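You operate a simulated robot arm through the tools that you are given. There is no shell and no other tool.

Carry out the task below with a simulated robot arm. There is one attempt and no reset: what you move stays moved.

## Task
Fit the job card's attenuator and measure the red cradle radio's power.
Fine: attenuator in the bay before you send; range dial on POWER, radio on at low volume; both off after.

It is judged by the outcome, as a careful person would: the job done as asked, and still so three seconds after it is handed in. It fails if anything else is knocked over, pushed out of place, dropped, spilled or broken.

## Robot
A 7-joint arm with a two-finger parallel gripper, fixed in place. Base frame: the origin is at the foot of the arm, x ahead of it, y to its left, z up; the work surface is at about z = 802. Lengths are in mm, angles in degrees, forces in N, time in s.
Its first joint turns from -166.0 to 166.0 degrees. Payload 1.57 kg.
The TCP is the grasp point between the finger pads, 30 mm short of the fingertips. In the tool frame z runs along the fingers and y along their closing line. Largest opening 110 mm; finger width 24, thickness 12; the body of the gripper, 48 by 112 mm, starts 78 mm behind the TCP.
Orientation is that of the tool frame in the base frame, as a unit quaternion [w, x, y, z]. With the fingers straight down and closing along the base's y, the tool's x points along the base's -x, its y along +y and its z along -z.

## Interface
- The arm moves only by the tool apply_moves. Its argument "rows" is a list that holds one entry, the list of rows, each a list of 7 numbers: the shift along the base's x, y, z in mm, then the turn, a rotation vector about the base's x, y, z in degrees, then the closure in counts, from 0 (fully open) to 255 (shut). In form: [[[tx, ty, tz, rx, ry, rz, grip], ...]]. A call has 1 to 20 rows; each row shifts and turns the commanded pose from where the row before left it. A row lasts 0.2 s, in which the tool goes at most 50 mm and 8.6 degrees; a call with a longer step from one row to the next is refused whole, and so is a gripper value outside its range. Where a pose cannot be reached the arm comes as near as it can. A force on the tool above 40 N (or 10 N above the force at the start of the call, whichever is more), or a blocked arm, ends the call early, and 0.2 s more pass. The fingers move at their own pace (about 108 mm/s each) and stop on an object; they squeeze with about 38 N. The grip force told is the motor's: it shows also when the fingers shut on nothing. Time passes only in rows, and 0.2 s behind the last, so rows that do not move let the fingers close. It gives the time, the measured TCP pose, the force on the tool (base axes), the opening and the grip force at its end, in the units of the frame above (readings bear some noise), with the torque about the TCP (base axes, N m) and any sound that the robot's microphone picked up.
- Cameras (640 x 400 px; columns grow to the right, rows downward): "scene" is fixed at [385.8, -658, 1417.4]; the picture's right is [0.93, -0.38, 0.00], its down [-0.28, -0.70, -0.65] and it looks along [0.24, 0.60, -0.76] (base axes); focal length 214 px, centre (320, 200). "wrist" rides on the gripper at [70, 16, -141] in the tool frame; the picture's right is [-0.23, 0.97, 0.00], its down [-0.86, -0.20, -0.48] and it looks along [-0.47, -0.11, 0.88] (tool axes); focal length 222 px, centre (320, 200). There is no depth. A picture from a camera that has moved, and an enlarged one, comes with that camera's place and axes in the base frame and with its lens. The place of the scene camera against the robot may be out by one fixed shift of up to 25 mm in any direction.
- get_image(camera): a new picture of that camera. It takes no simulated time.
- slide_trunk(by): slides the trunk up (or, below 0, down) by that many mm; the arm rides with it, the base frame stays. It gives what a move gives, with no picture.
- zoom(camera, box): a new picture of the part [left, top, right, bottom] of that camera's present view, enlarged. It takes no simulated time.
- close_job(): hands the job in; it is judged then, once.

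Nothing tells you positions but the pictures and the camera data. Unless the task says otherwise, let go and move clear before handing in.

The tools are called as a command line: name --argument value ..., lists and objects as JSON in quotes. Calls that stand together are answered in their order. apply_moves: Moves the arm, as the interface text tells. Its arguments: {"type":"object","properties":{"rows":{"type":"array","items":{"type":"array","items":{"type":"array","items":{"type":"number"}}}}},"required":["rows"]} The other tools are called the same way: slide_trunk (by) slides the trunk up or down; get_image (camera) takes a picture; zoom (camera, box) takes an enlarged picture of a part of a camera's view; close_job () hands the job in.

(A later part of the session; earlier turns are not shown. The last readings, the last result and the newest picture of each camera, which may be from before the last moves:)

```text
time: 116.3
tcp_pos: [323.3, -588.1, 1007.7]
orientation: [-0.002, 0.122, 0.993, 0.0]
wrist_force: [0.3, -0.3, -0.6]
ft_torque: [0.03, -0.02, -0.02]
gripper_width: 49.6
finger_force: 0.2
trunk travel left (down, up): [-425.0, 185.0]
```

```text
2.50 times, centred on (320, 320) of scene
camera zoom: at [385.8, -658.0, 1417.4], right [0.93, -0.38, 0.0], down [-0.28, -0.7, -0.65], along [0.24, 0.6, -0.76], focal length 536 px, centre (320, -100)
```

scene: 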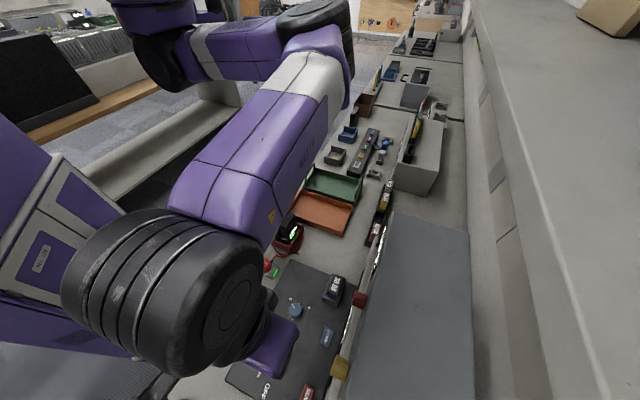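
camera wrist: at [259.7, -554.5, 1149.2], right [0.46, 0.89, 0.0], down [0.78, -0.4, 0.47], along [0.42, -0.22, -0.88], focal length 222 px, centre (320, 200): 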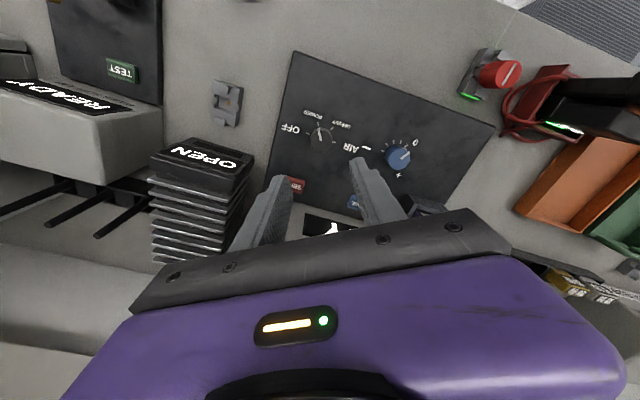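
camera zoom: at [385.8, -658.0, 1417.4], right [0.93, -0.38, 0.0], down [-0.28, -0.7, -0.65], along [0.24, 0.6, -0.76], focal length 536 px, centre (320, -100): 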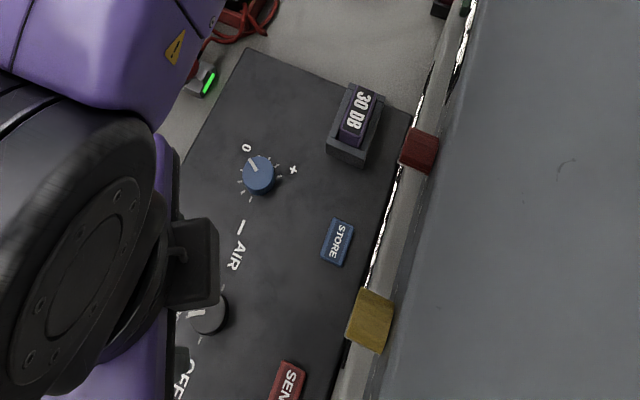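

The dial is on POWER. Now I need a close look at the radio's top to identify the volume/on-off knob, so I'll move the camera there at a safe height.

apply_moves --rows '[[[0, 0, 45, 0, 0, 0, 140], [0, 0, 45, 0, 0, 0, 140], [0, 0, 45, 0, 0, 6, 140], [0, 0, 30, 0, 0, 6, 140], [4, 34, 0, 0, 0, 7, 140], [4, 34, 0, 0, 0, 8, 140], [4, 34, 0, 0, 0, 8, 140], [4, 34, 0, 0, 0, 8, 140], [4, 34, 0, 0, 0, 8, 140], [4, 34, 0, 0, 0, 8, 140], [4, 34, 0, 0, 0, 0, 140]]]'

get_image --camera "wrist"

get_image --camera "scene"

```text
time: 118.7
tcp_pos: [350.7, -348.4, 1172.9]
orientation: [-0.003, -0.383, 0.924, -0.003]
wrist_force: [-0.8, 0.6, -0.4]
ft_torque: [0.03, -0.01, 0.01]
gripper_width: 49.6
finger_force: 0.1
trunk travel left (down, up): [-425.0, 185.0]
```

```text
taken
camera wrist: at [289.5, -386.0, 1313.7], right [-0.53, 0.85, 0.0], down [0.75, 0.47, 0.47], along [0.4, 0.25, -0.88], focal length 222 px, centre (320, 200)
```

wrist: 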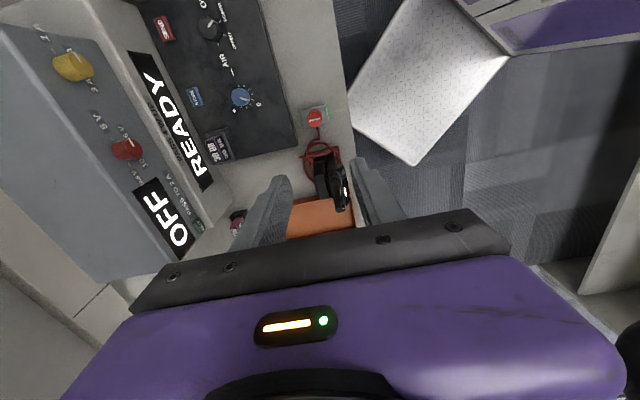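

```text
taken
```

scene: 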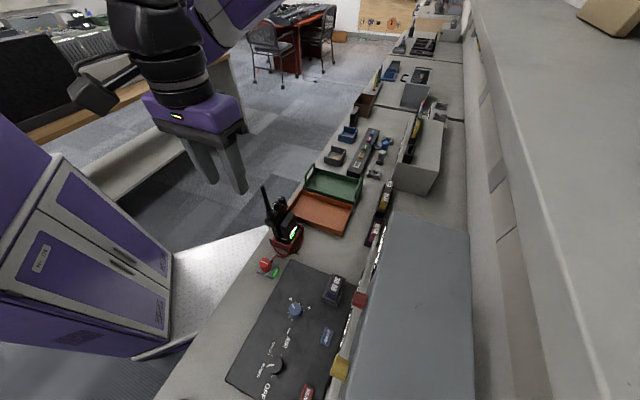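

The test set now shows READY. Let me zoom in on the radio top.

zoom --camera "wrist" --box '[295, 130, 375, 220]'

zoom --camera "wrist" --box '[310, 150, 360, 210]'

zoom --camera "wrist" --box '[120, 40, 240, 260]'

zoom --camera "scene" --box '[255, 180, 310, 240]'

```text
4.44 times, centred on (335, 175) of wrist
camera zoom: at [289.5, -386.0, 1313.7], right [-0.53, 0.85, 0.0], down [0.75, 0.47, 0.47], along [0.4, 0.25, -0.88], focal length 987 px, centre (253, 311)
```

zoom: 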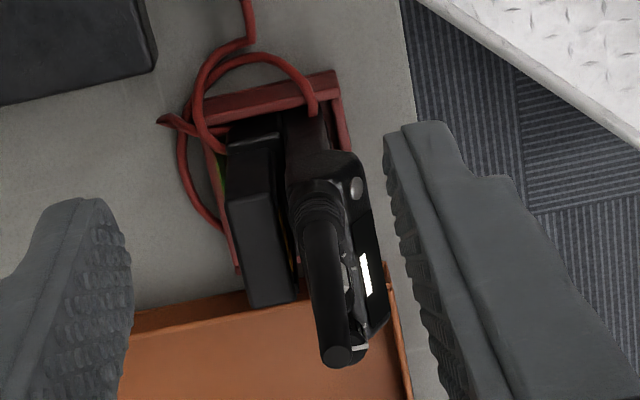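

```text
6.67 times, centred on (335, 180) of wrist
camera zoom: at [289.5, -386.0, 1313.7], right [-0.53, 0.85, 0.0], down [0.75, 0.47, 0.47], along [0.4, 0.25, -0.88], focal length 1481 px, centre (220, 333)
```

zoom: 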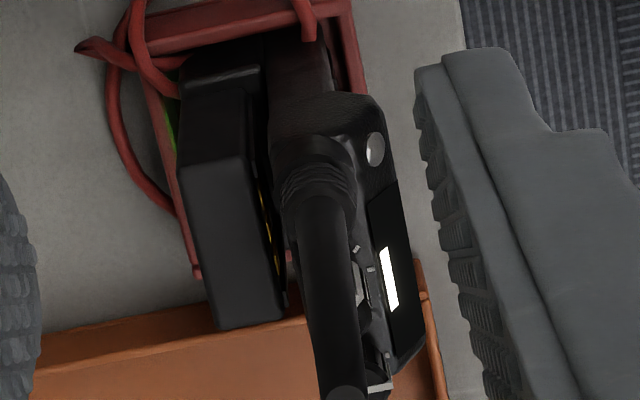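

```text
1.82 times, centred on (180, 150) of wrist
camera zoom: at [289.5, -386.0, 1313.7], right [-0.53, 0.85, 0.0], down [0.75, 0.47, 0.47], along [0.4, 0.25, -0.88], focal length 404 px, centre (574, 291)
```

zoom: 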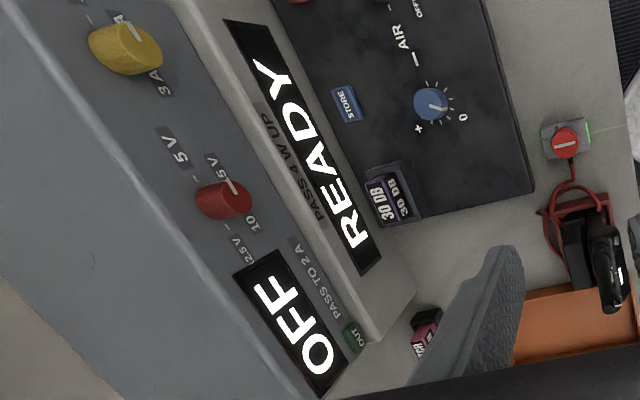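

```text
6.67 times, centred on (282, 210) of scene
camera zoom: at [385.8, -658.0, 1417.4], right [0.93, -0.38, 0.0], down [-0.28, -0.7, -0.65], along [0.24, 0.6, -0.76], focal length 1430 px, centre (570, 133)
```

zoom: 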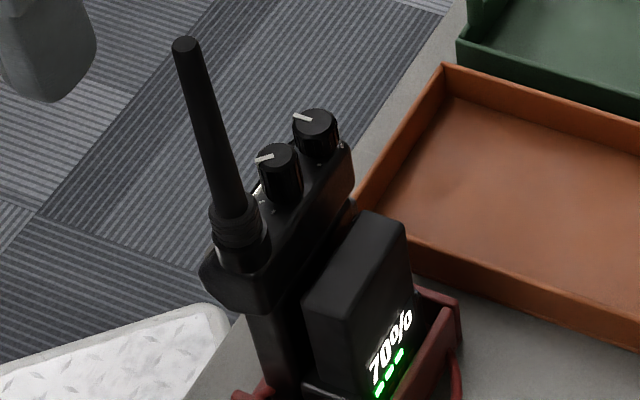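

apply_moves --rows '[[[10.8, 2.3, 0, 0, 0, -8.2, 140], [10.8, 2.3, 0, 0, 0, -8.2, 140], [10.8, 2.3, 0, 0, 0, -8.2, 140], [10.8, 2.3, 0, 0, 0, -8.2, 140], [10.8, 2.3, 0, 0, 0, -8.2, 140], [10.8, 2.3, 0, 0, 0, -8.2, 140], [10.8, 2.3, 0, 0, 0, -8.2, 140], [10.8, 2.3, 0, 0, 0, -8.2, 140], [10.8, 2.3, 0, 0, 0, -8.2, 140], [10.8, 2.3, 0, 0, 0, -8.2, 140], [10.8, 2.3, 0, 0, 0, -8.0, 140]]]'

get_image --camera "wrist"

zoom --camera "wrist" --box '[240, 40, 400, 140]'

```text
time: 121.1
tcp_pos: [469.0, -324.2, 1173.2]
orientation: [-0.003, 0.385, 0.923, 0.0]
wrist_force: [-0.6, -1.1, 0.3]
ft_torque: [0.0, 0.01, 0.0]
gripper_width: 49.8
finger_force: 0.1
trunk travel left (down, up): [-425.0, 185.0]
```

```text
taken
camera wrist: at [431.6, -262.8, 1314.5], right [0.85, 0.53, 0.0], down [0.46, -0.75, 0.47], along [0.25, -0.4, -0.88], focal length 222 px, centre (320, 200)
```

wrist: 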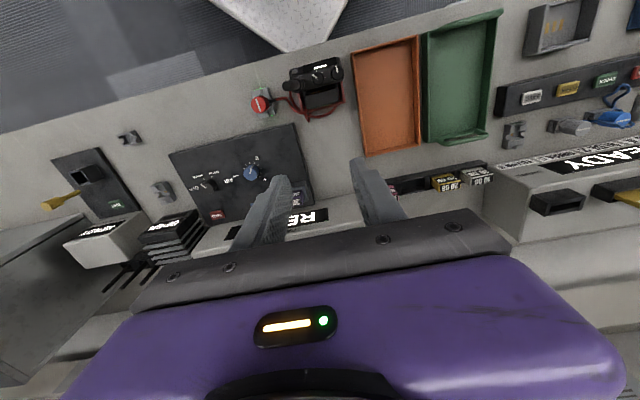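

```text
4.00 times, centred on (320, 90) of wrist
camera zoom: at [431.6, -262.8, 1314.5], right [0.85, 0.53, 0.0], down [0.46, -0.75, 0.47], along [0.25, -0.4, -0.88], focal length 888 px, centre (320, 640)
```

zoom: 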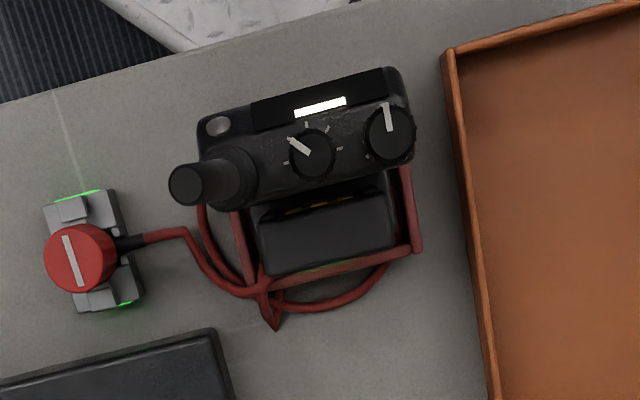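

zoom --camera "wrist" --box '[295, 55, 355, 95]'

zoom --camera "wrist" --box '[275, 55, 335, 95]'

```text
10.00 times, centred on (325, 75) of wrist
camera zoom: at [431.6, -262.8, 1314.5], right [0.85, 0.53, 0.0], down [0.46, -0.75, 0.47], along [0.25, -0.4, -0.88], focal length 2221 px, centre (270, 1450)
```

zoom: 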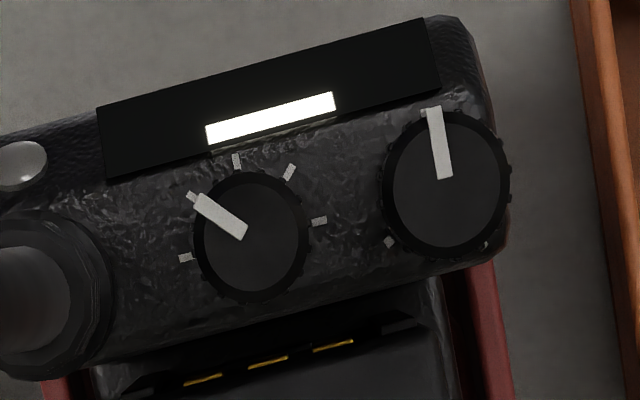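

```text
10.00 times, centred on (305, 75) of wrist
camera zoom: at [431.6, -262.8, 1314.5], right [0.85, 0.53, 0.0], down [0.46, -0.75, 0.47], along [0.25, -0.4, -0.88], focal length 2221 px, centre (470, 1450)
```

zoom: 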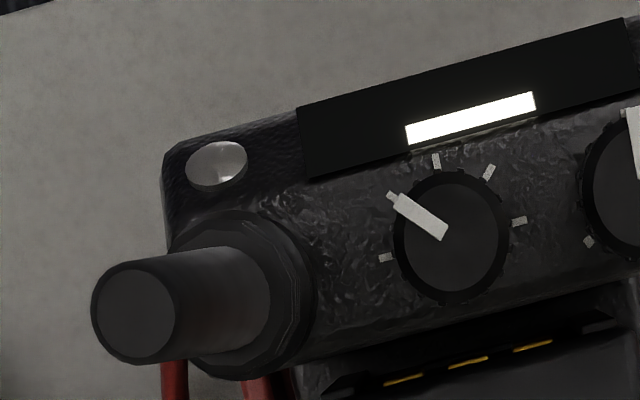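

zoom --camera "wrist" --box '[325, 60, 355, 85]'

zoom --camera "scene" --box '[268, 190, 298, 215]'

```text
16.00 times, centred on (340, 72) of wrist
camera zoom: at [431.6, -262.8, 1314.5], right [0.85, 0.53, 0.0], down [0.46, -0.75, 0.47], along [0.25, -0.4, -0.88], focal length 3554 px, centre (0, 2240)
```

zoom: 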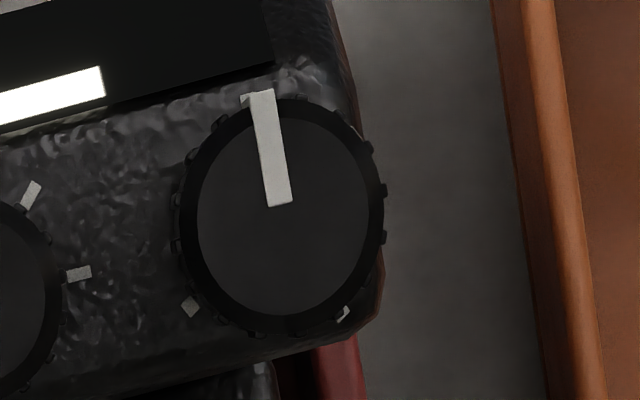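

```text
16.00 times, centred on (283, 202) of scene
camera zoom: at [385.8, -658.0, 1417.4], right [0.93, -0.38, 0.0], down [-0.28, -0.7, -0.65], along [0.24, 0.6, -0.76], focal length 3432 px, centre (912, 160)
```

zoom: 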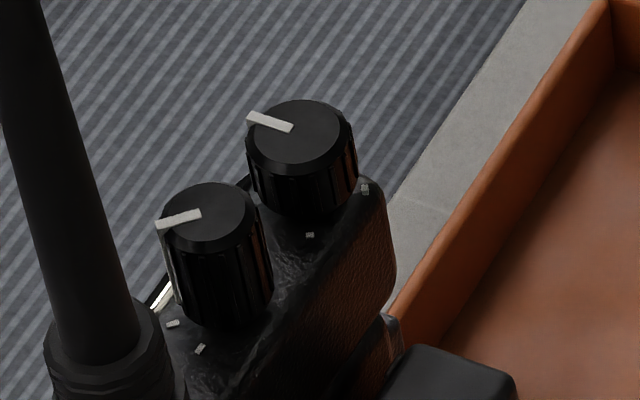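

Knob A near the antenna has 5 evenly spaced ticks (channel, at 2). Knob B at the end looks like the on/off-volume knob. I'll shift to see the ticks hidden on its far side.

apply_moves --rows '[[[28, 28, 0, 0, 0, 0, 140], [28, 28, 0, 0, 0, 0, 140], [28, 28, -10, 0, 0, 0, 140], [10, 10, -20, 0, 0, 0, 140]]]'

get_image --camera "wrist"

zoom --camera "wrist" --box '[180, 50, 260, 110]'

```text
time: 122.1
tcp_pos: [564.6, -229.4, 1142.7]
orientation: [-0.003, 0.383, 0.924, 0.001]
wrist_force: [-0.2, -1.1, -0.6]
ft_torque: [0.05, 0.01, 0.02]
gripper_width: 49.6
finger_force: 0.2
trunk travel left (down, up): [-425.0, 185.0]
```

```text
taken
camera wrist: at [526.6, -168.6, 1284.0], right [0.85, 0.53, 0.0], down [0.47, -0.75, 0.47], along [0.25, -0.4, -0.88], focal length 222 px, centre (320, 200)
```

wrist: 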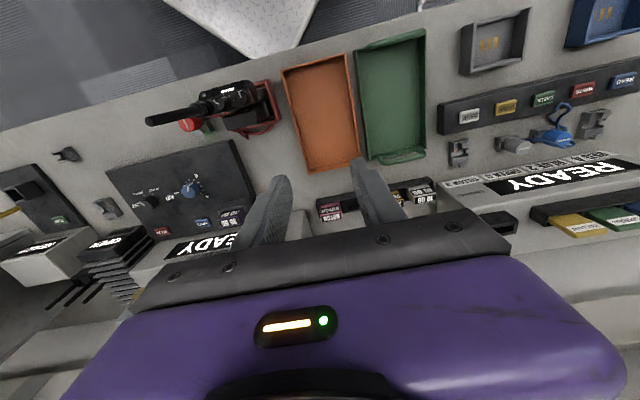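

```text
6.67 times, centred on (220, 80) of wrist
camera zoom: at [526.6, -168.6, 1284.0], right [0.85, 0.53, 0.0], down [0.47, -0.75, 0.47], along [0.25, -0.4, -0.88], focal length 1481 px, centre (987, 1000)
```

zoom: 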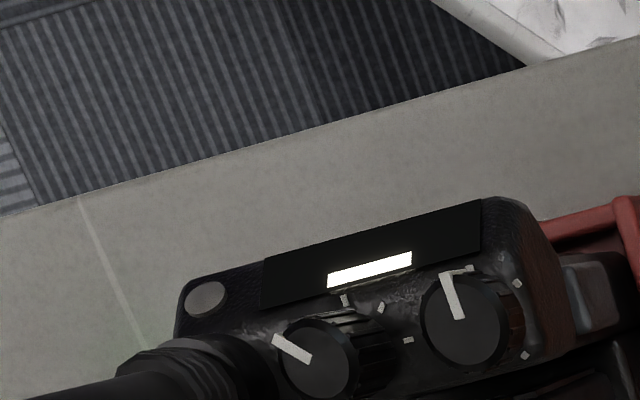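

zoom --camera "wrist" --box '[225, 75, 255, 105]'

zoom --camera "wrist" --box '[205, 75, 265, 115]'

```text
13.33 times, centred on (240, 90) of wrist
camera zoom: at [526.6, -168.6, 1284.0], right [0.85, 0.53, 0.0], down [0.47, -0.75, 0.47], along [0.25, -0.4, -0.88], focal length 2962 px, centre (1387, 1667)
```

zoom: 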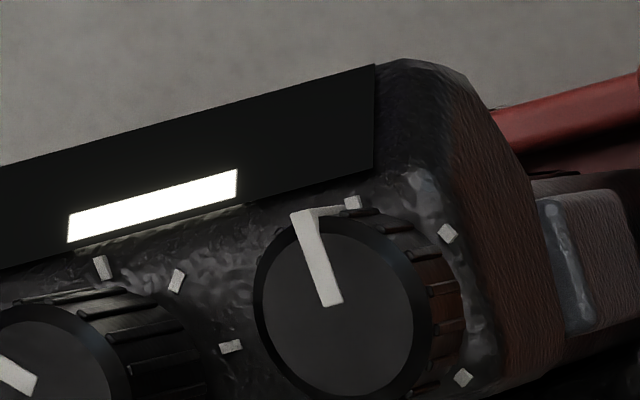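

```text
10.00 times, centred on (235, 95) of wrist
camera zoom: at [526.6, -168.6, 1284.0], right [0.85, 0.53, 0.0], down [0.47, -0.75, 0.47], along [0.25, -0.4, -0.88], focal length 2221 px, centre (1170, 1250)
```

zoom: 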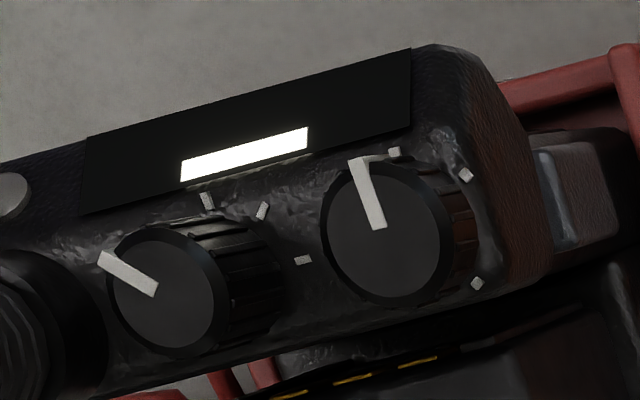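

Knob B has ticks at roughly 0°, 60°, 150° and 240° clockwise from where its pointer sits now (OFF). So it's the on/off-volume knob, and 60° clockwise is low. I'll position the gripper above it.

apply_moves --rows '[[[-7.8, -0.9, 2, 0, 0, 8, 140], [-7.8, -0.9, 2, 0, 0, 8, 140], [-7.8, -0.9, 2, 0, 0, 8, 140], [-7.8, -0.9, 2, 0, 0, 8, 140], [-7.8, -0.9, 2, 0, 0, 8, 140], [-7.8, -0.9, 0, 0, 0, 8, 140], [-7.8, -0.9, 0, 0, 0, 8, 140], [-7.8, -0.9, 0, 0, 0, 8, 140], [-7.8, -0.9, 0, 0, 0, 8, 140], [-7.8, -0.9, 0, 0, 0, 8, 140], [-7.8, -0.9, 0, 0, 0, 8, 140], [-7.8, -0.9, 0, 0, 0, 8, 140], [-7.8, -0.9, 0, 0, 0, 8, 140], [-7.8, -0.9, 0, 0, 0, 8, 140], [-7.4, -0.9, 0, 0, 0, 8, 140]]]'

get_image --camera "wrist"

get_image --camera "scene"

```text
time: 125.3
tcp_pos: [447.0, -244.4, 1153.1]
orientation: [-0.004, -0.61, 0.793, -0.002]
wrist_force: [-0.7, 0.8, 0.0]
ft_torque: [0.0, 0.01, 0.01]
gripper_width: 49.4
finger_force: 0.1
trunk travel left (down, up): [-425.0, 185.0]
```

```text
taken
camera wrist: at [412.6, -305.2, 1293.8], right [-0.88, 0.47, 0.0], down [0.41, 0.78, 0.47], along [0.22, 0.42, -0.88], focal length 222 px, centre (320, 200)
```

wrist: 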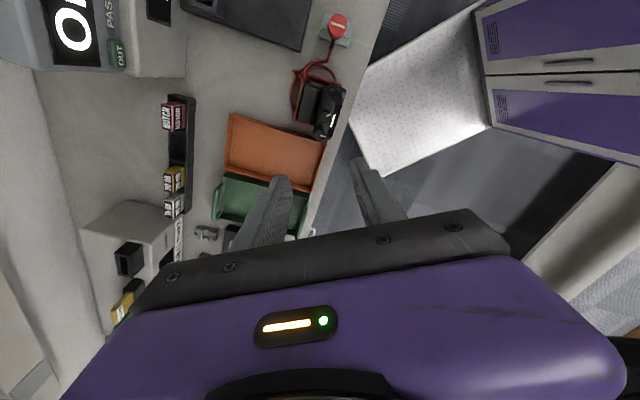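

```text
taken
```

scene: 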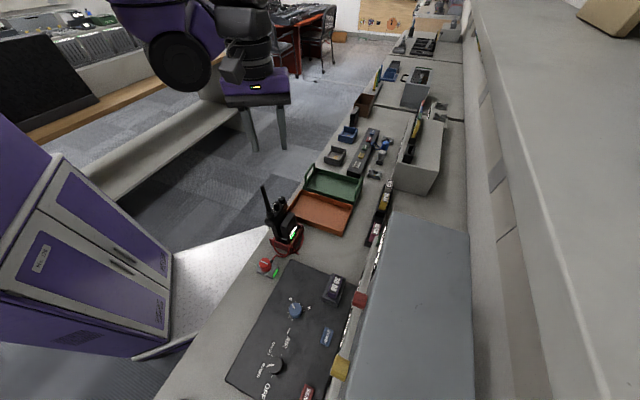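

zoom --camera "wrist" --box '[290, 95, 350, 145]'

```text
8.00 times, centred on (320, 120) of wrist
camera zoom: at [412.6, -305.2, 1293.8], right [-0.88, 0.47, 0.0], down [0.41, 0.78, 0.47], along [0.22, 0.42, -0.88], focal length 1777 px, centre (320, 840)
```

zoom: 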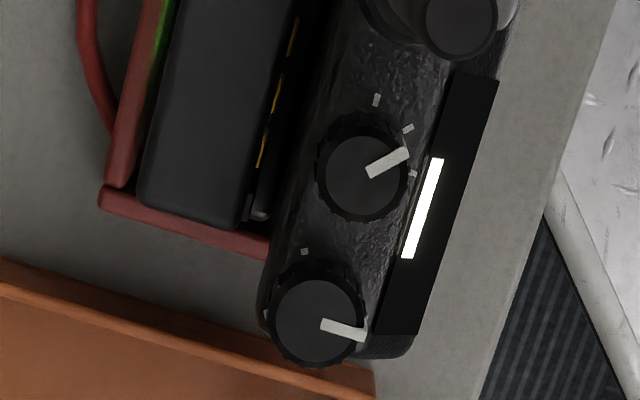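

apply_moves --rows '[[[0.4, 2.0, -30, 0, 0, 0, 150], [0, 0, -40, 0, 0, 0, 170], [0, 0, -40, 0, 0, 0, 175], [0, 0, -32, 0, 0, 0, 175], [0, 0, 0, 0, 0, 0, 175]]]'

get_image --camera "wrist"

zoom --camera "wrist" --box '[270, 110, 370, 210]'

zoom --camera "scene" --box '[230, 130, 330, 250]'

```text
time: 126.5
tcp_pos: [449.8, -246.1, 1010.9]
orientation: [-0.002, -0.609, 0.793, 0.0]
wrist_force: [0.5, 0.0, 0.0]
ft_torque: [0.02, -0.01, -0.01]
gripper_width: 34.4
finger_force: 0.3
out of reach, approached as far as the arm can: row 3
trunk travel left (down, up): [-425.0, 185.0]
```

```text
taken
camera wrist: at [415.7, -308.0, 1152.4], right [-0.88, 0.47, 0.0], down [0.41, 0.78, 0.47], along [0.22, 0.42, -0.88], focal length 222 px, centre (320, 200)
```

wrist: 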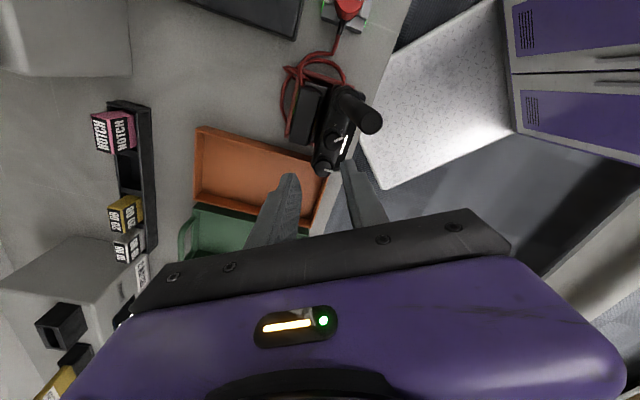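

```text
4.00 times, centred on (320, 160) of wrist
camera zoom: at [415.7, -308.0, 1152.4], right [-0.88, 0.47, 0.0], down [0.41, 0.78, 0.47], along [0.22, 0.42, -0.88], focal length 888 px, centre (320, 360)
```

zoom: 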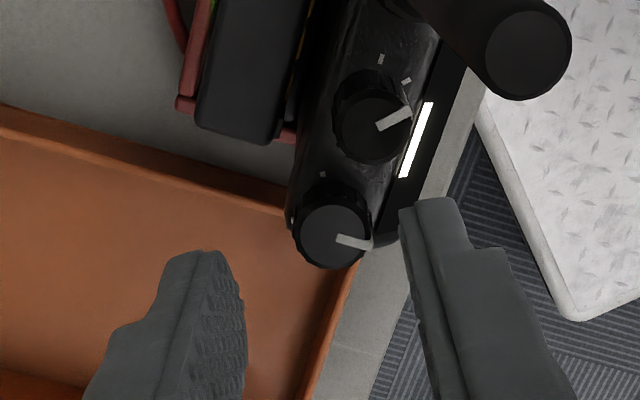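

```text
3.33 times, centred on (280, 190) of scene
camera zoom: at [385.8, -658.0, 1417.4], right [0.93, -0.38, 0.0], down [-0.28, -0.7, -0.65], along [0.24, 0.6, -0.76], focal length 715 px, centre (453, 233)
```

zoom: 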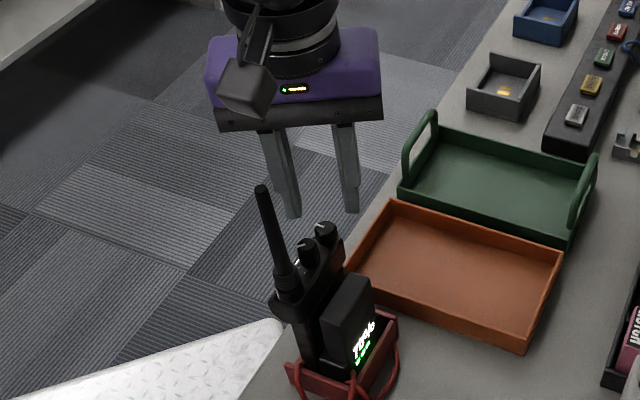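

Inner reach is marginal here. I'll raise the trunk so the arm is less folded when reaching down onto the radio knob.

slide_trunk --by 120

get_image --camera "scene"

```text
time: 128.0
tcp_pos: [450.3, -245.2, 1131.2]
orientation: [-0.002, -0.609, 0.794, -0.002]
wrist_force: [0.3, 0.7, -0.4]
ft_torque: [-0.04, -0.01, -0.01]
gripper_width: 34.6
finger_force: 0.1
trunk travel left (down, up): [-545.0, 65.0]
```

```text
taken
```

scene: 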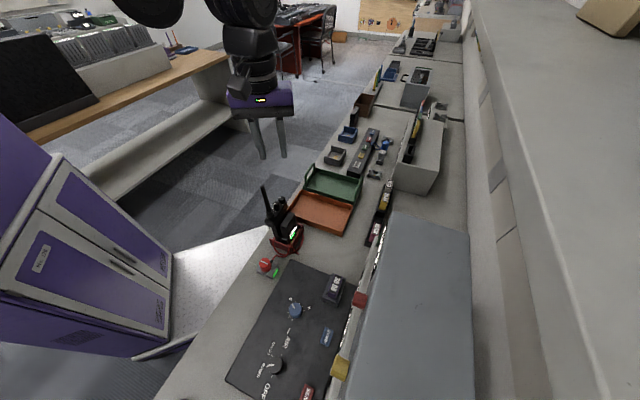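

apply_moves --rows '[[[-1.5, 1.6, -30, 0, 0, 0, 175], [-1.4, 1.6, -40, 0, 0, 0, 175], [0, 0, -40, 0, 0, 0, 175], [0, 0, -11, 0, 0, 0, 175], [0, 0, 0, 0, 0, 0, 175]]]'

zoom --camera "wrist" --box '[270, 110, 370, 210]'

```text
time: 129.2
tcp_pos: [447.9, -243.1, 1011.3]
orientation: [-0.002, -0.609, 0.793, -0.002]
wrist_force: [-1.0, 0.5, 0.2]
ft_torque: [-0.01, 0.01, -0.01]
gripper_width: 34.3
finger_force: 0.1
trunk travel left (down, up): [-545.0, 65.0]
```

```text
4.00 times, centred on (320, 160) of wrist
camera zoom: at [413.2, -304.5, 1152.1], right [-0.88, 0.47, 0.0], down [0.41, 0.78, 0.47], along [0.22, 0.42, -0.88], focal length 888 px, centre (320, 360)
```

zoom: 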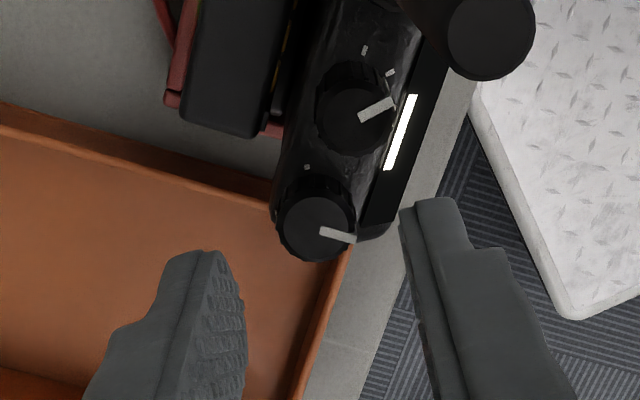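

apply_moves --rows '[[[-0.5, 0, -10, 0, 0, 0, 175], [0, 0, -8, 0, 0, 0, 175], [0, 0, -5, 0, 0, 0, 175], [0, 0, 0, 0, 0, 0, 175]]]'

zoom --camera "wrist" --box '[270, 110, 370, 210]'

zoom --camera "scene" --box '[250, 160, 320, 230]'

```text
time: 130.2
tcp_pos: [446.9, -243.0, 987.7]
orientation: [-0.002, -0.608, 0.794, -0.001]
wrist_force: [-1.0, 0.5, -0.3]
ft_torque: [0.01, 0.02, 0.03]
gripper_width: 34.5
finger_force: 0.0
trunk travel left (down, up): [-545.0, 65.0]
```

```text
4.00 times, centred on (320, 160) of wrist
camera zoom: at [412.6, -304.8, 1128.9], right [-0.88, 0.47, 0.0], down [0.42, 0.78, 0.47], along [0.22, 0.42, -0.88], focal length 888 px, centre (320, 360)
```

zoom: 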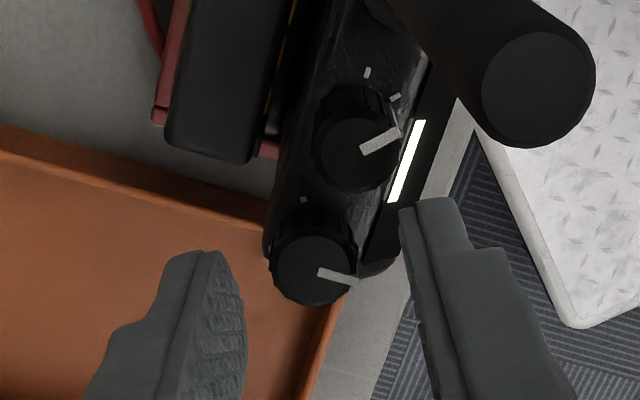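

```text
5.71 times, centred on (285, 195) of scene
camera zoom: at [385.8, -658.0, 1417.4], right [0.93, -0.38, 0.0], down [-0.28, -0.7, -0.65], along [0.24, 0.6, -0.76], focal length 1226 px, centre (520, 229)
```

zoom: 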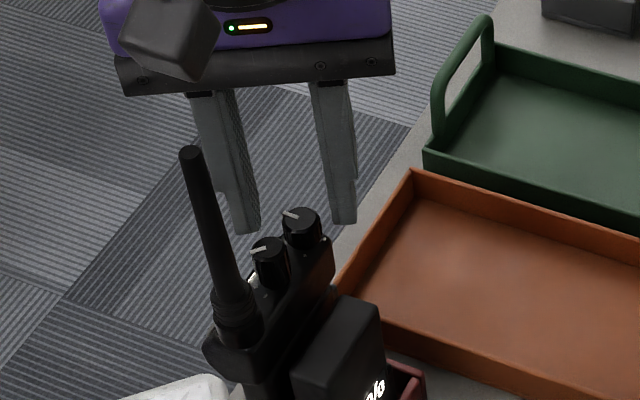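

apply_moves --rows '[[[0.8, -0.8, -3, 0, 0, 0, 175], [0, 0, -3, 0, 0, 0, 175], [0, 0, 0, 0, 0, 0, 185]]]'

zoom --camera "wrist" --box '[270, 120, 370, 220]'

zoom --camera "scene" --box '[260, 180, 310, 220]'

```text
time: 131.0
tcp_pos: [446.8, -244.9, 981.2]
orientation: [-0.002, -0.609, 0.793, -0.003]
wrist_force: [-0.6, -0.1, 0.0]
ft_torque: [-0.01, -0.04, -0.02]
gripper_width: 30.3
finger_force: 0.1
trunk travel left (down, up): [-545.0, 65.0]
```

```text
4.00 times, centred on (320, 170) of wrist
camera zoom: at [413.4, -305.8, 1122.8], right [-0.88, 0.47, 0.0], down [0.41, 0.78, 0.47], along [0.22, 0.42, -0.88], focal length 888 px, centre (320, 320)
```

zoom: 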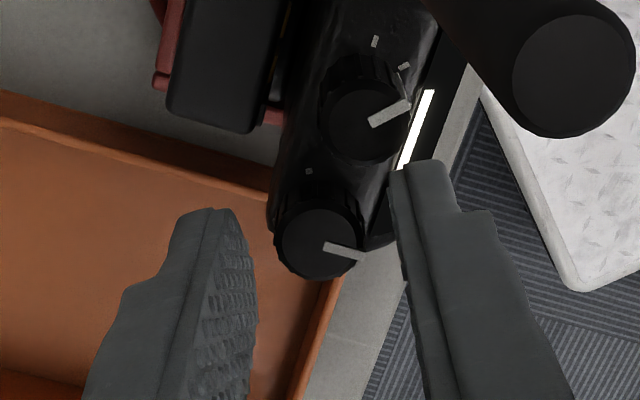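

```text
10.00 times, centred on (285, 200) of scene
camera zoom: at [385.8, -658.0, 1417.4], right [0.93, -0.38, 0.0], down [-0.28, -0.7, -0.65], along [0.24, 0.6, -0.76], focal length 2145 px, centre (670, 200)
```

zoom: 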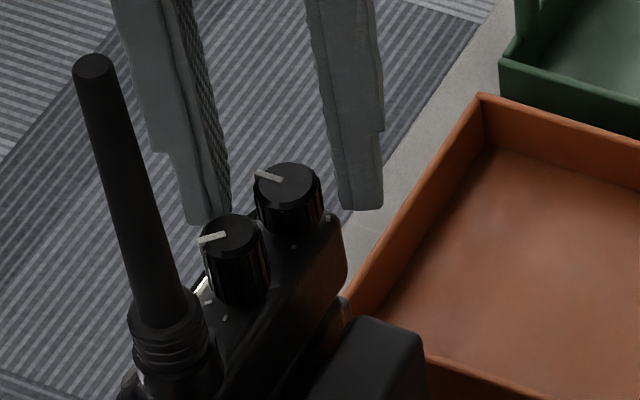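

apply_moves --rows '[[[0.6, 2.2, 0, 0, 0, 0, 185], [0, 0, 0, 0, 0, 0, 195], [0, 0, 0, 0, 0, 0, 203]]]'

zoom --camera "wrist" --box '[270, 120, 370, 220]'

```text
time: 131.8
tcp_pos: [448.6, -241.7, 983.0]
orientation: [-0.002, -0.608, 0.794, -0.001]
wrist_force: [-0.6, -0.2, 0.6]
ft_torque: [-0.02, -0.02, 0.02]
gripper_width: 22.1
finger_force: 0.1
trunk travel left (down, up): [-545.0, 65.0]
```

```text
4.00 times, centred on (320, 170) of wrist
camera zoom: at [413.8, -303.6, 1123.2], right [-0.88, 0.47, 0.0], down [0.41, 0.78, 0.47], along [0.22, 0.42, -0.88], focal length 888 px, centre (320, 320)
```

zoom: 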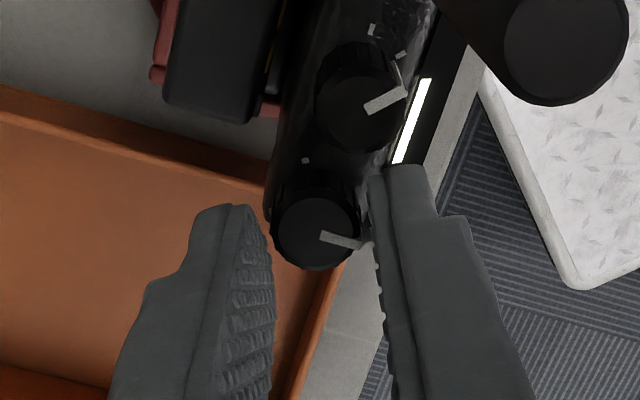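

apply_moves --rows '[[[0, 0, 0, 0, 0, 0, 210], [0, 0, 0, 0, 0, 0, 225], [0, 0, 0, 0, 0, 0, 225]]]'

zoom --camera "wrist" --box '[270, 120, 370, 220]'

zoom --camera "scene" --box '[260, 180, 310, 220]'

```text
time: 132.6
tcp_pos: [447.7, -241.9, 981.6]
orientation: [-0.001, -0.609, 0.793, 0.0]
wrist_force: [0.9, -0.2, -0.2]
ft_torque: [0.08, -0.05, -0.01]
gripper_width: 16.8
finger_force: 32.3
trunk travel left (down, up): [-545.0, 65.0]
```

```text
4.00 times, centred on (320, 170) of wrist
camera zoom: at [414.0, -303.6, 1123.1], right [-0.88, 0.47, 0.0], down [0.41, 0.78, 0.47], along [0.22, 0.42, -0.88], focal length 888 px, centre (320, 320)
```

zoom: 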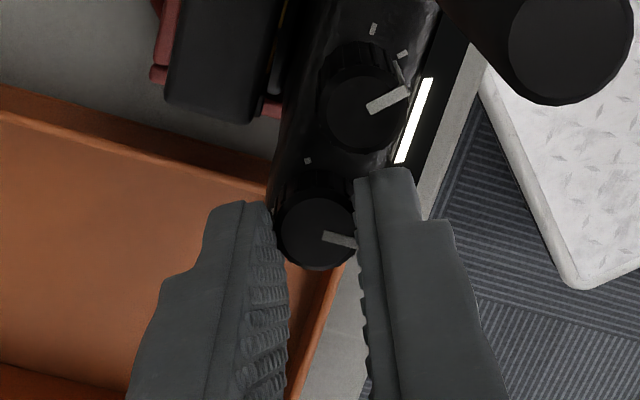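

```text
10.00 times, centred on (285, 200) of scene
camera zoom: at [385.8, -658.0, 1417.4], right [0.93, -0.38, 0.0], down [-0.28, -0.7, -0.65], along [0.24, 0.6, -0.76], focal length 2145 px, centre (670, 200)
```

zoom: 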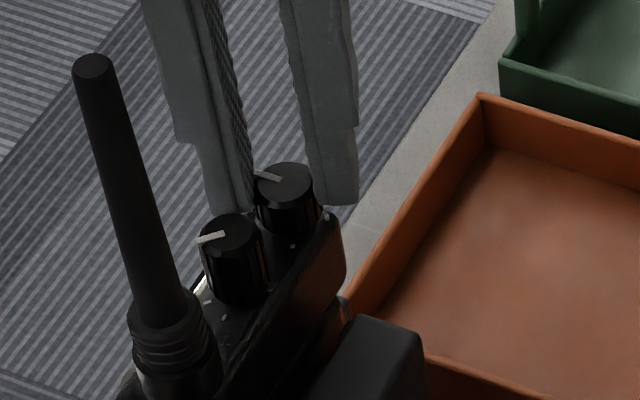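

apply_moves --rows '[[[0, 0, 0, 0, 0, -5, 225], [0, 0, 0, 0, 0, -5, 225], [0, 0, 0, 0, 0, 0, 225]]]'

zoom --camera "wrist" --box '[270, 120, 370, 220]'

```text
time: 133.4
tcp_pos: [448.2, -242.0, 981.8]
orientation: [-0.002, -0.537, 0.844, -0.001]
wrist_force: [1.0, -0.4, 0.9]
ft_torque: [0.01, -0.01, -0.01]
gripper_width: 16.8
finger_force: 32.0
trunk travel left (down, up): [-545.0, 65.0]
```

```text
4.00 times, centred on (320, 170) of wrist
camera zoom: at [403.3, -296.9, 1123.1], right [-0.79, 0.62, 0.0], down [0.54, 0.69, 0.47], along [0.29, 0.37, -0.88], focal length 888 px, centre (320, 320)
```

zoom: 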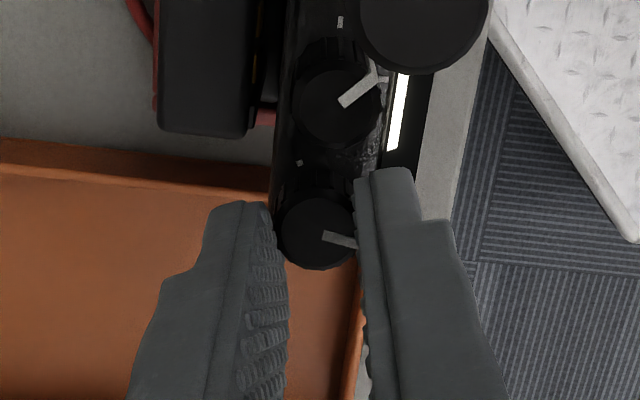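

apply_moves --rows '[[[0, 0, 0, 0, 0, -5, 225], [0, 0, 0, 0, 0, -5, 225], [0, 0, 0, 0, 0, -5, 225], [0, 0, 0, 0, 0, -5, 225], [0, 0, 0, 0, 0, 0, 225]]]'

zoom --camera "wrist" --box '[270, 120, 370, 220]'

```text
time: 134.6
tcp_pos: [447.9, -241.4, 981.5]
orientation: [-0.002, -0.382, 0.924, -0.002]
wrist_force: [0.7, -0.6, 9.2]
ft_torque: [-0.09, 0.07, 0.01]
gripper_width: 17.0
finger_force: 31.8
trunk travel left (down, up): [-545.0, 65.0]
```

```text
4.00 times, centred on (320, 170) of wrist
camera zoom: at [387.2, -278.3, 1123.1], right [-0.53, 0.85, 0.0], down [0.75, 0.46, 0.47], along [0.4, 0.25, -0.88], focal length 888 px, centre (320, 320)
```

zoom: 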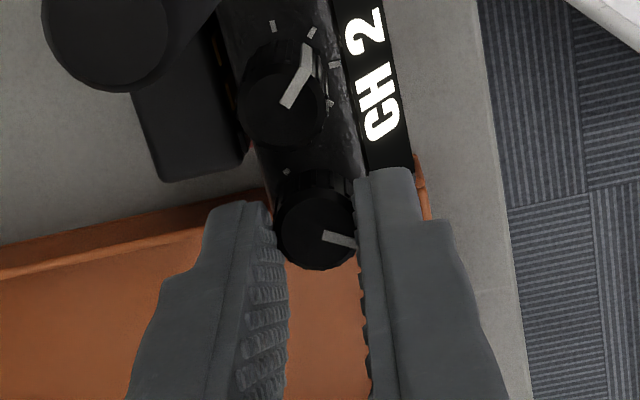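

The radio display lit up with "CH 2", so it is on. There's some upward force, so I'll raise 1 mm and continue turning to the low-volume tick.

apply_moves --rows '[[[0, 0, 1.2, 0, 0, 0, 225], [0, 0, 0, 0, 0, -5, 225], [0, 0, 0, 0, 0, -5, 225], [0, 0, 0, 0, 0, 0, 225]]]'

zoom --camera "wrist" --box '[270, 120, 370, 220]'

zoom --camera "scene" --box '[250, 160, 320, 240]'

```text
time: 135.6
tcp_pos: [448.7, -241.4, 981.3]
orientation: [-0.002, -0.3, 0.954, 0.0]
wrist_force: [0.2, 0.4, -0.3]
ft_torque: [0.1, -0.04, 0.0]
gripper_width: 16.8
finger_force: 31.7
trunk travel left (down, up): [-545.0, 65.0]
```

```text
4.00 times, centred on (320, 170) of wrist
camera zoom: at [381.7, -267.0, 1123.9], right [-0.37, 0.93, 0.0], down [0.82, 0.33, 0.47], along [0.44, 0.18, -0.88], focal length 888 px, centre (320, 320)
```

zoom: 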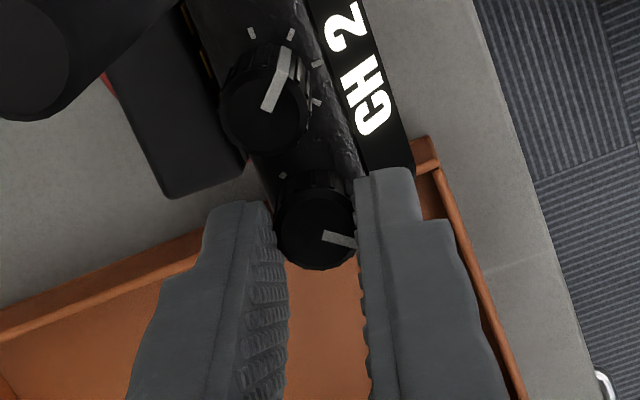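

```text
5.00 times, centred on (285, 200) of scene
camera zoom: at [385.8, -658.0, 1417.4], right [0.93, -0.38, 0.0], down [-0.28, -0.7, -0.65], along [0.24, 0.6, -0.76], focal length 1072 px, centre (495, 200)
```

zoom: 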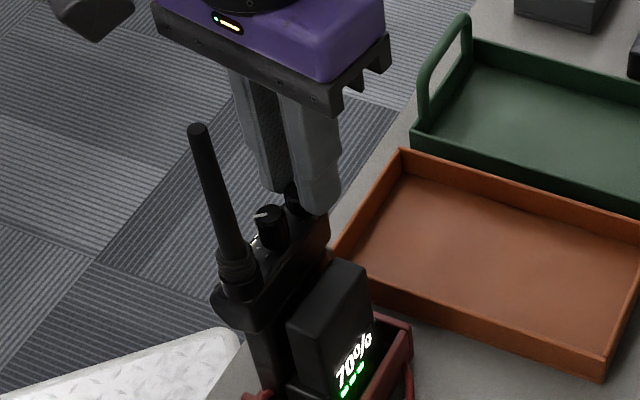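

apply_moves --rows '[[[0, 0, 0, 0, 0, -5, 225], [0, 0, 0, 0, 0, -5, 225], [0, 0, 0, 0, 0, -5, 225], [0, 0, 0, 0, 0, -4, 225], [0, 0, 0, 0, 0, 0, 225]]]'

zoom --camera "wrist" --box '[270, 120, 370, 220]'

zoom --camera "wrist" --box '[295, 145, 345, 195]'

```text
time: 136.8
tcp_pos: [447.9, -240.9, 981.3]
orientation: [-0.003, -0.139, 0.99, 0.0]
wrist_force: [0.0, 0.0, 0.4]
ft_torque: [0.11, -0.04, -0.02]
gripper_width: 17.0
finger_force: 32.3
trunk travel left (down, up): [-545.0, 65.0]
```

```text
4.00 times, centred on (320, 170) of wrist
camera zoom: at [376.6, -244.4, 1124.1], right [-0.05, 1.0, 0.0], down [0.88, 0.04, 0.47], along [0.47, 0.02, -0.88], focal length 888 px, centre (320, 320)
```

zoom: 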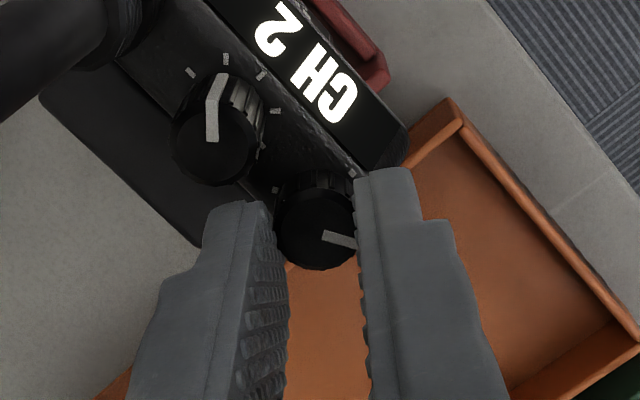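

```text
8.00 times, centred on (320, 170) of wrist
camera zoom: at [376.6, -244.4, 1124.1], right [-0.05, 1.0, 0.0], down [0.88, 0.04, 0.47], along [0.47, 0.02, -0.88], focal length 1777 px, centre (320, 440)
```

zoom: 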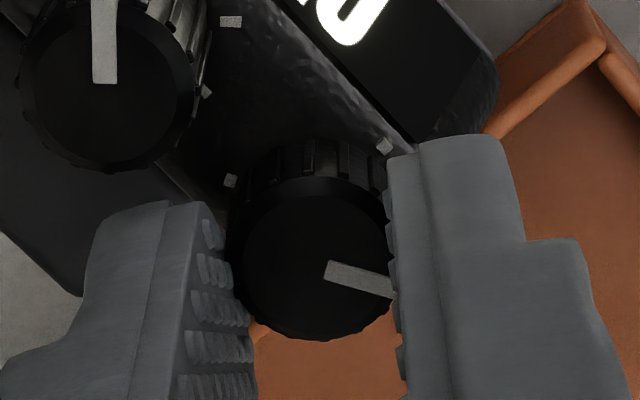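

The radio is on with the knob at the low tick. I'll release and lift clear.

apply_moves --rows '[[[0, 0, 0, 0, 0, 0, 205], [0, 0, 0, 0, 0, 0, 195], [0, 0, 4, 0, 0, 0, 195], [0, 0, 15, 0, 0, 0, 195], [0, 0, 35, 0, 0, 0, 195], [0, 0, 45, 0, 0, 0, 195], [0, 0, 45, 0, 0, 0, 195]]]'

get_image --camera "wrist"

zoom --camera "wrist" --box '[280, 100, 360, 150]'

get_image --camera "scene"

```text
time: 138.4
tcp_pos: [449.8, -244.2, 1126.2]
orientation: [-0.003, -0.14, 0.99, 0.0]
wrist_force: [0.0, -1.5, 0.1]
ft_torque: [-0.01, 0.01, 0.01]
gripper_width: 25.8
finger_force: 0.0
trunk travel left (down, up): [-545.0, 65.0]
```

```text
taken
camera wrist: at [378.4, -247.6, 1268.2], right [-0.05, 1.0, 0.0], down [0.88, 0.04, 0.47], along [0.47, 0.02, -0.88], focal length 222 px, centre (320, 200)
```

wrist: 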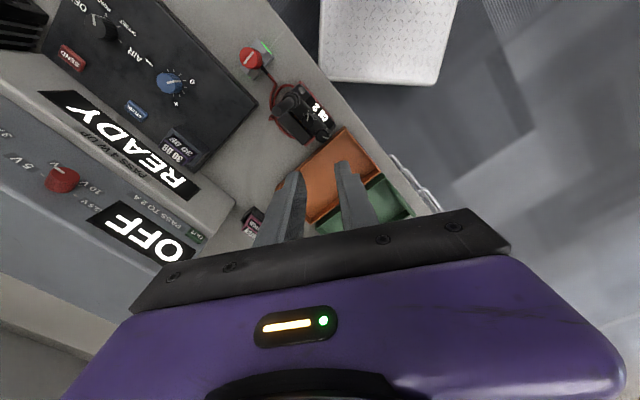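

```text
8.00 times, centred on (320, 125) of wrist
camera zoom: at [378.4, -247.6, 1268.2], right [-0.05, 1.0, 0.0], down [0.88, 0.04, 0.47], along [0.47, 0.02, -0.88], focal length 1777 px, centre (320, 800)
```

zoom: 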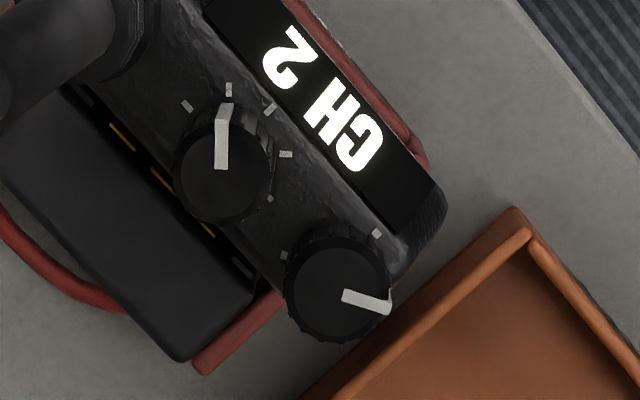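

```text
taken
```

scene: 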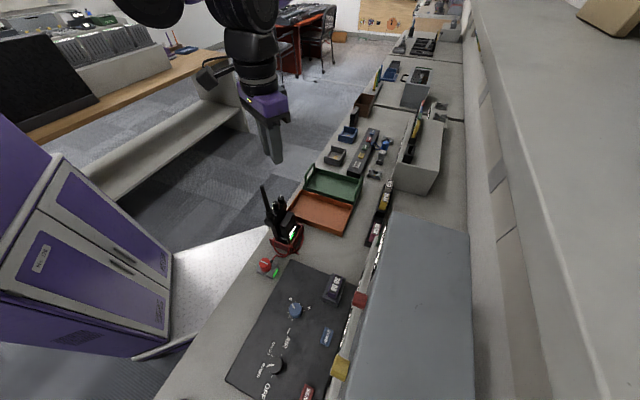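

Radio shows CH 2 with the pointer at the low tick, and the test set shows READY. Now I'll move over SEND with the fingers closed.

apply_moves --rows '[[[-8, -37.1, 0, 0, 0, -5.5, 255], [-8, -37.1, 0, 0, 0, -5.5, 255], [-8, -37.1, 0, 0, 0, -5.5, 255], [-8, -37.1, 0, 0, 0, -5.5, 255], [-8, -37.1, 0, 0, 0, -5.5, 255], [-8, -37.1, 0, 0, 0, -5.5, 255], [-8, -37.1, 0, 0, 0, -5.5, 255], [-8, -37.1, 0, 0, 0, -5.5, 255], [-8, -37.1, 0, 0, 0, -5.5, 255], [-8, -37.1, 0, 0, 0, -5.5, 255], [-8, -37.1, 0, 0, 0, -5.5, 255]]]'

get_image --camera "wrist"

zoom --camera "wrist" --box '[240, 60, 400, 190]'

get_image --camera "scene"

```text
time: 140.8
tcp_pos: [360.5, -649.7, 1126.9]
orientation: [-0.002, 0.38, 0.925, 0.001]
wrist_force: [0.7, -0.3, -0.4]
ft_torque: [0.0, 0.02, -0.02]
gripper_width: 0.2
finger_force: 21.4
trunk travel left (down, up): [-545.0, 65.0]
```

```text
taken
camera wrist: at [322.5, -588.9, 1268.6], right [0.85, 0.53, 0.0], down [0.47, -0.74, 0.47], along [0.25, -0.4, -0.88], focal length 222 px, centre (320, 200)
```

wrist: 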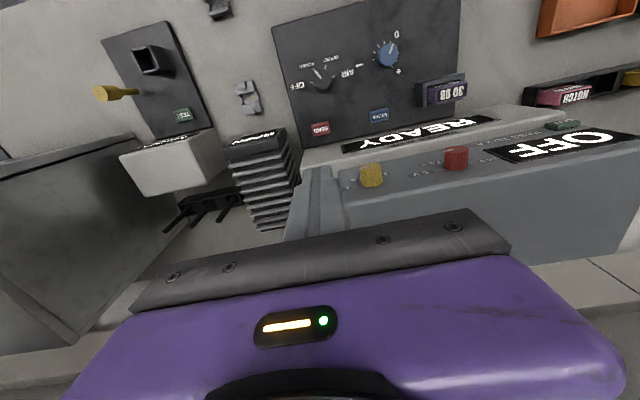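

```text
3.08 times, centred on (320, 125) of wrist
camera zoom: at [322.5, -588.9, 1268.6], right [0.85, 0.53, 0.0], down [0.47, -0.74, 0.47], along [0.25, -0.4, -0.88], focal length 684 px, centre (320, 431)
```

zoom: 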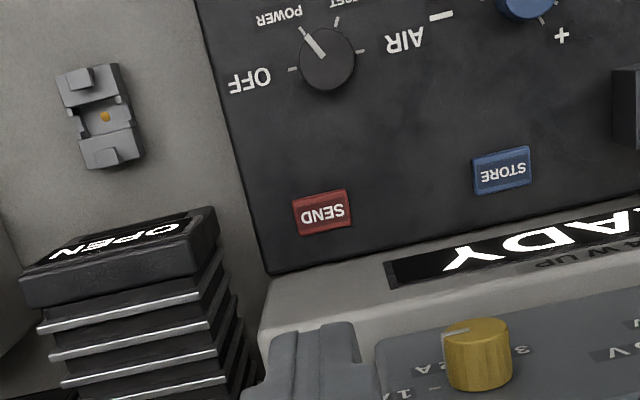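

```text
taken
```

scene: 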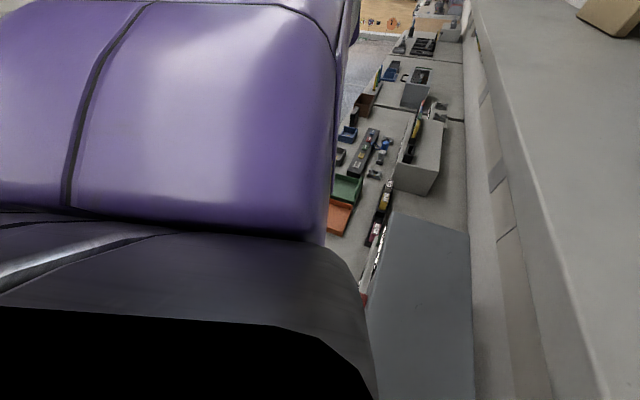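

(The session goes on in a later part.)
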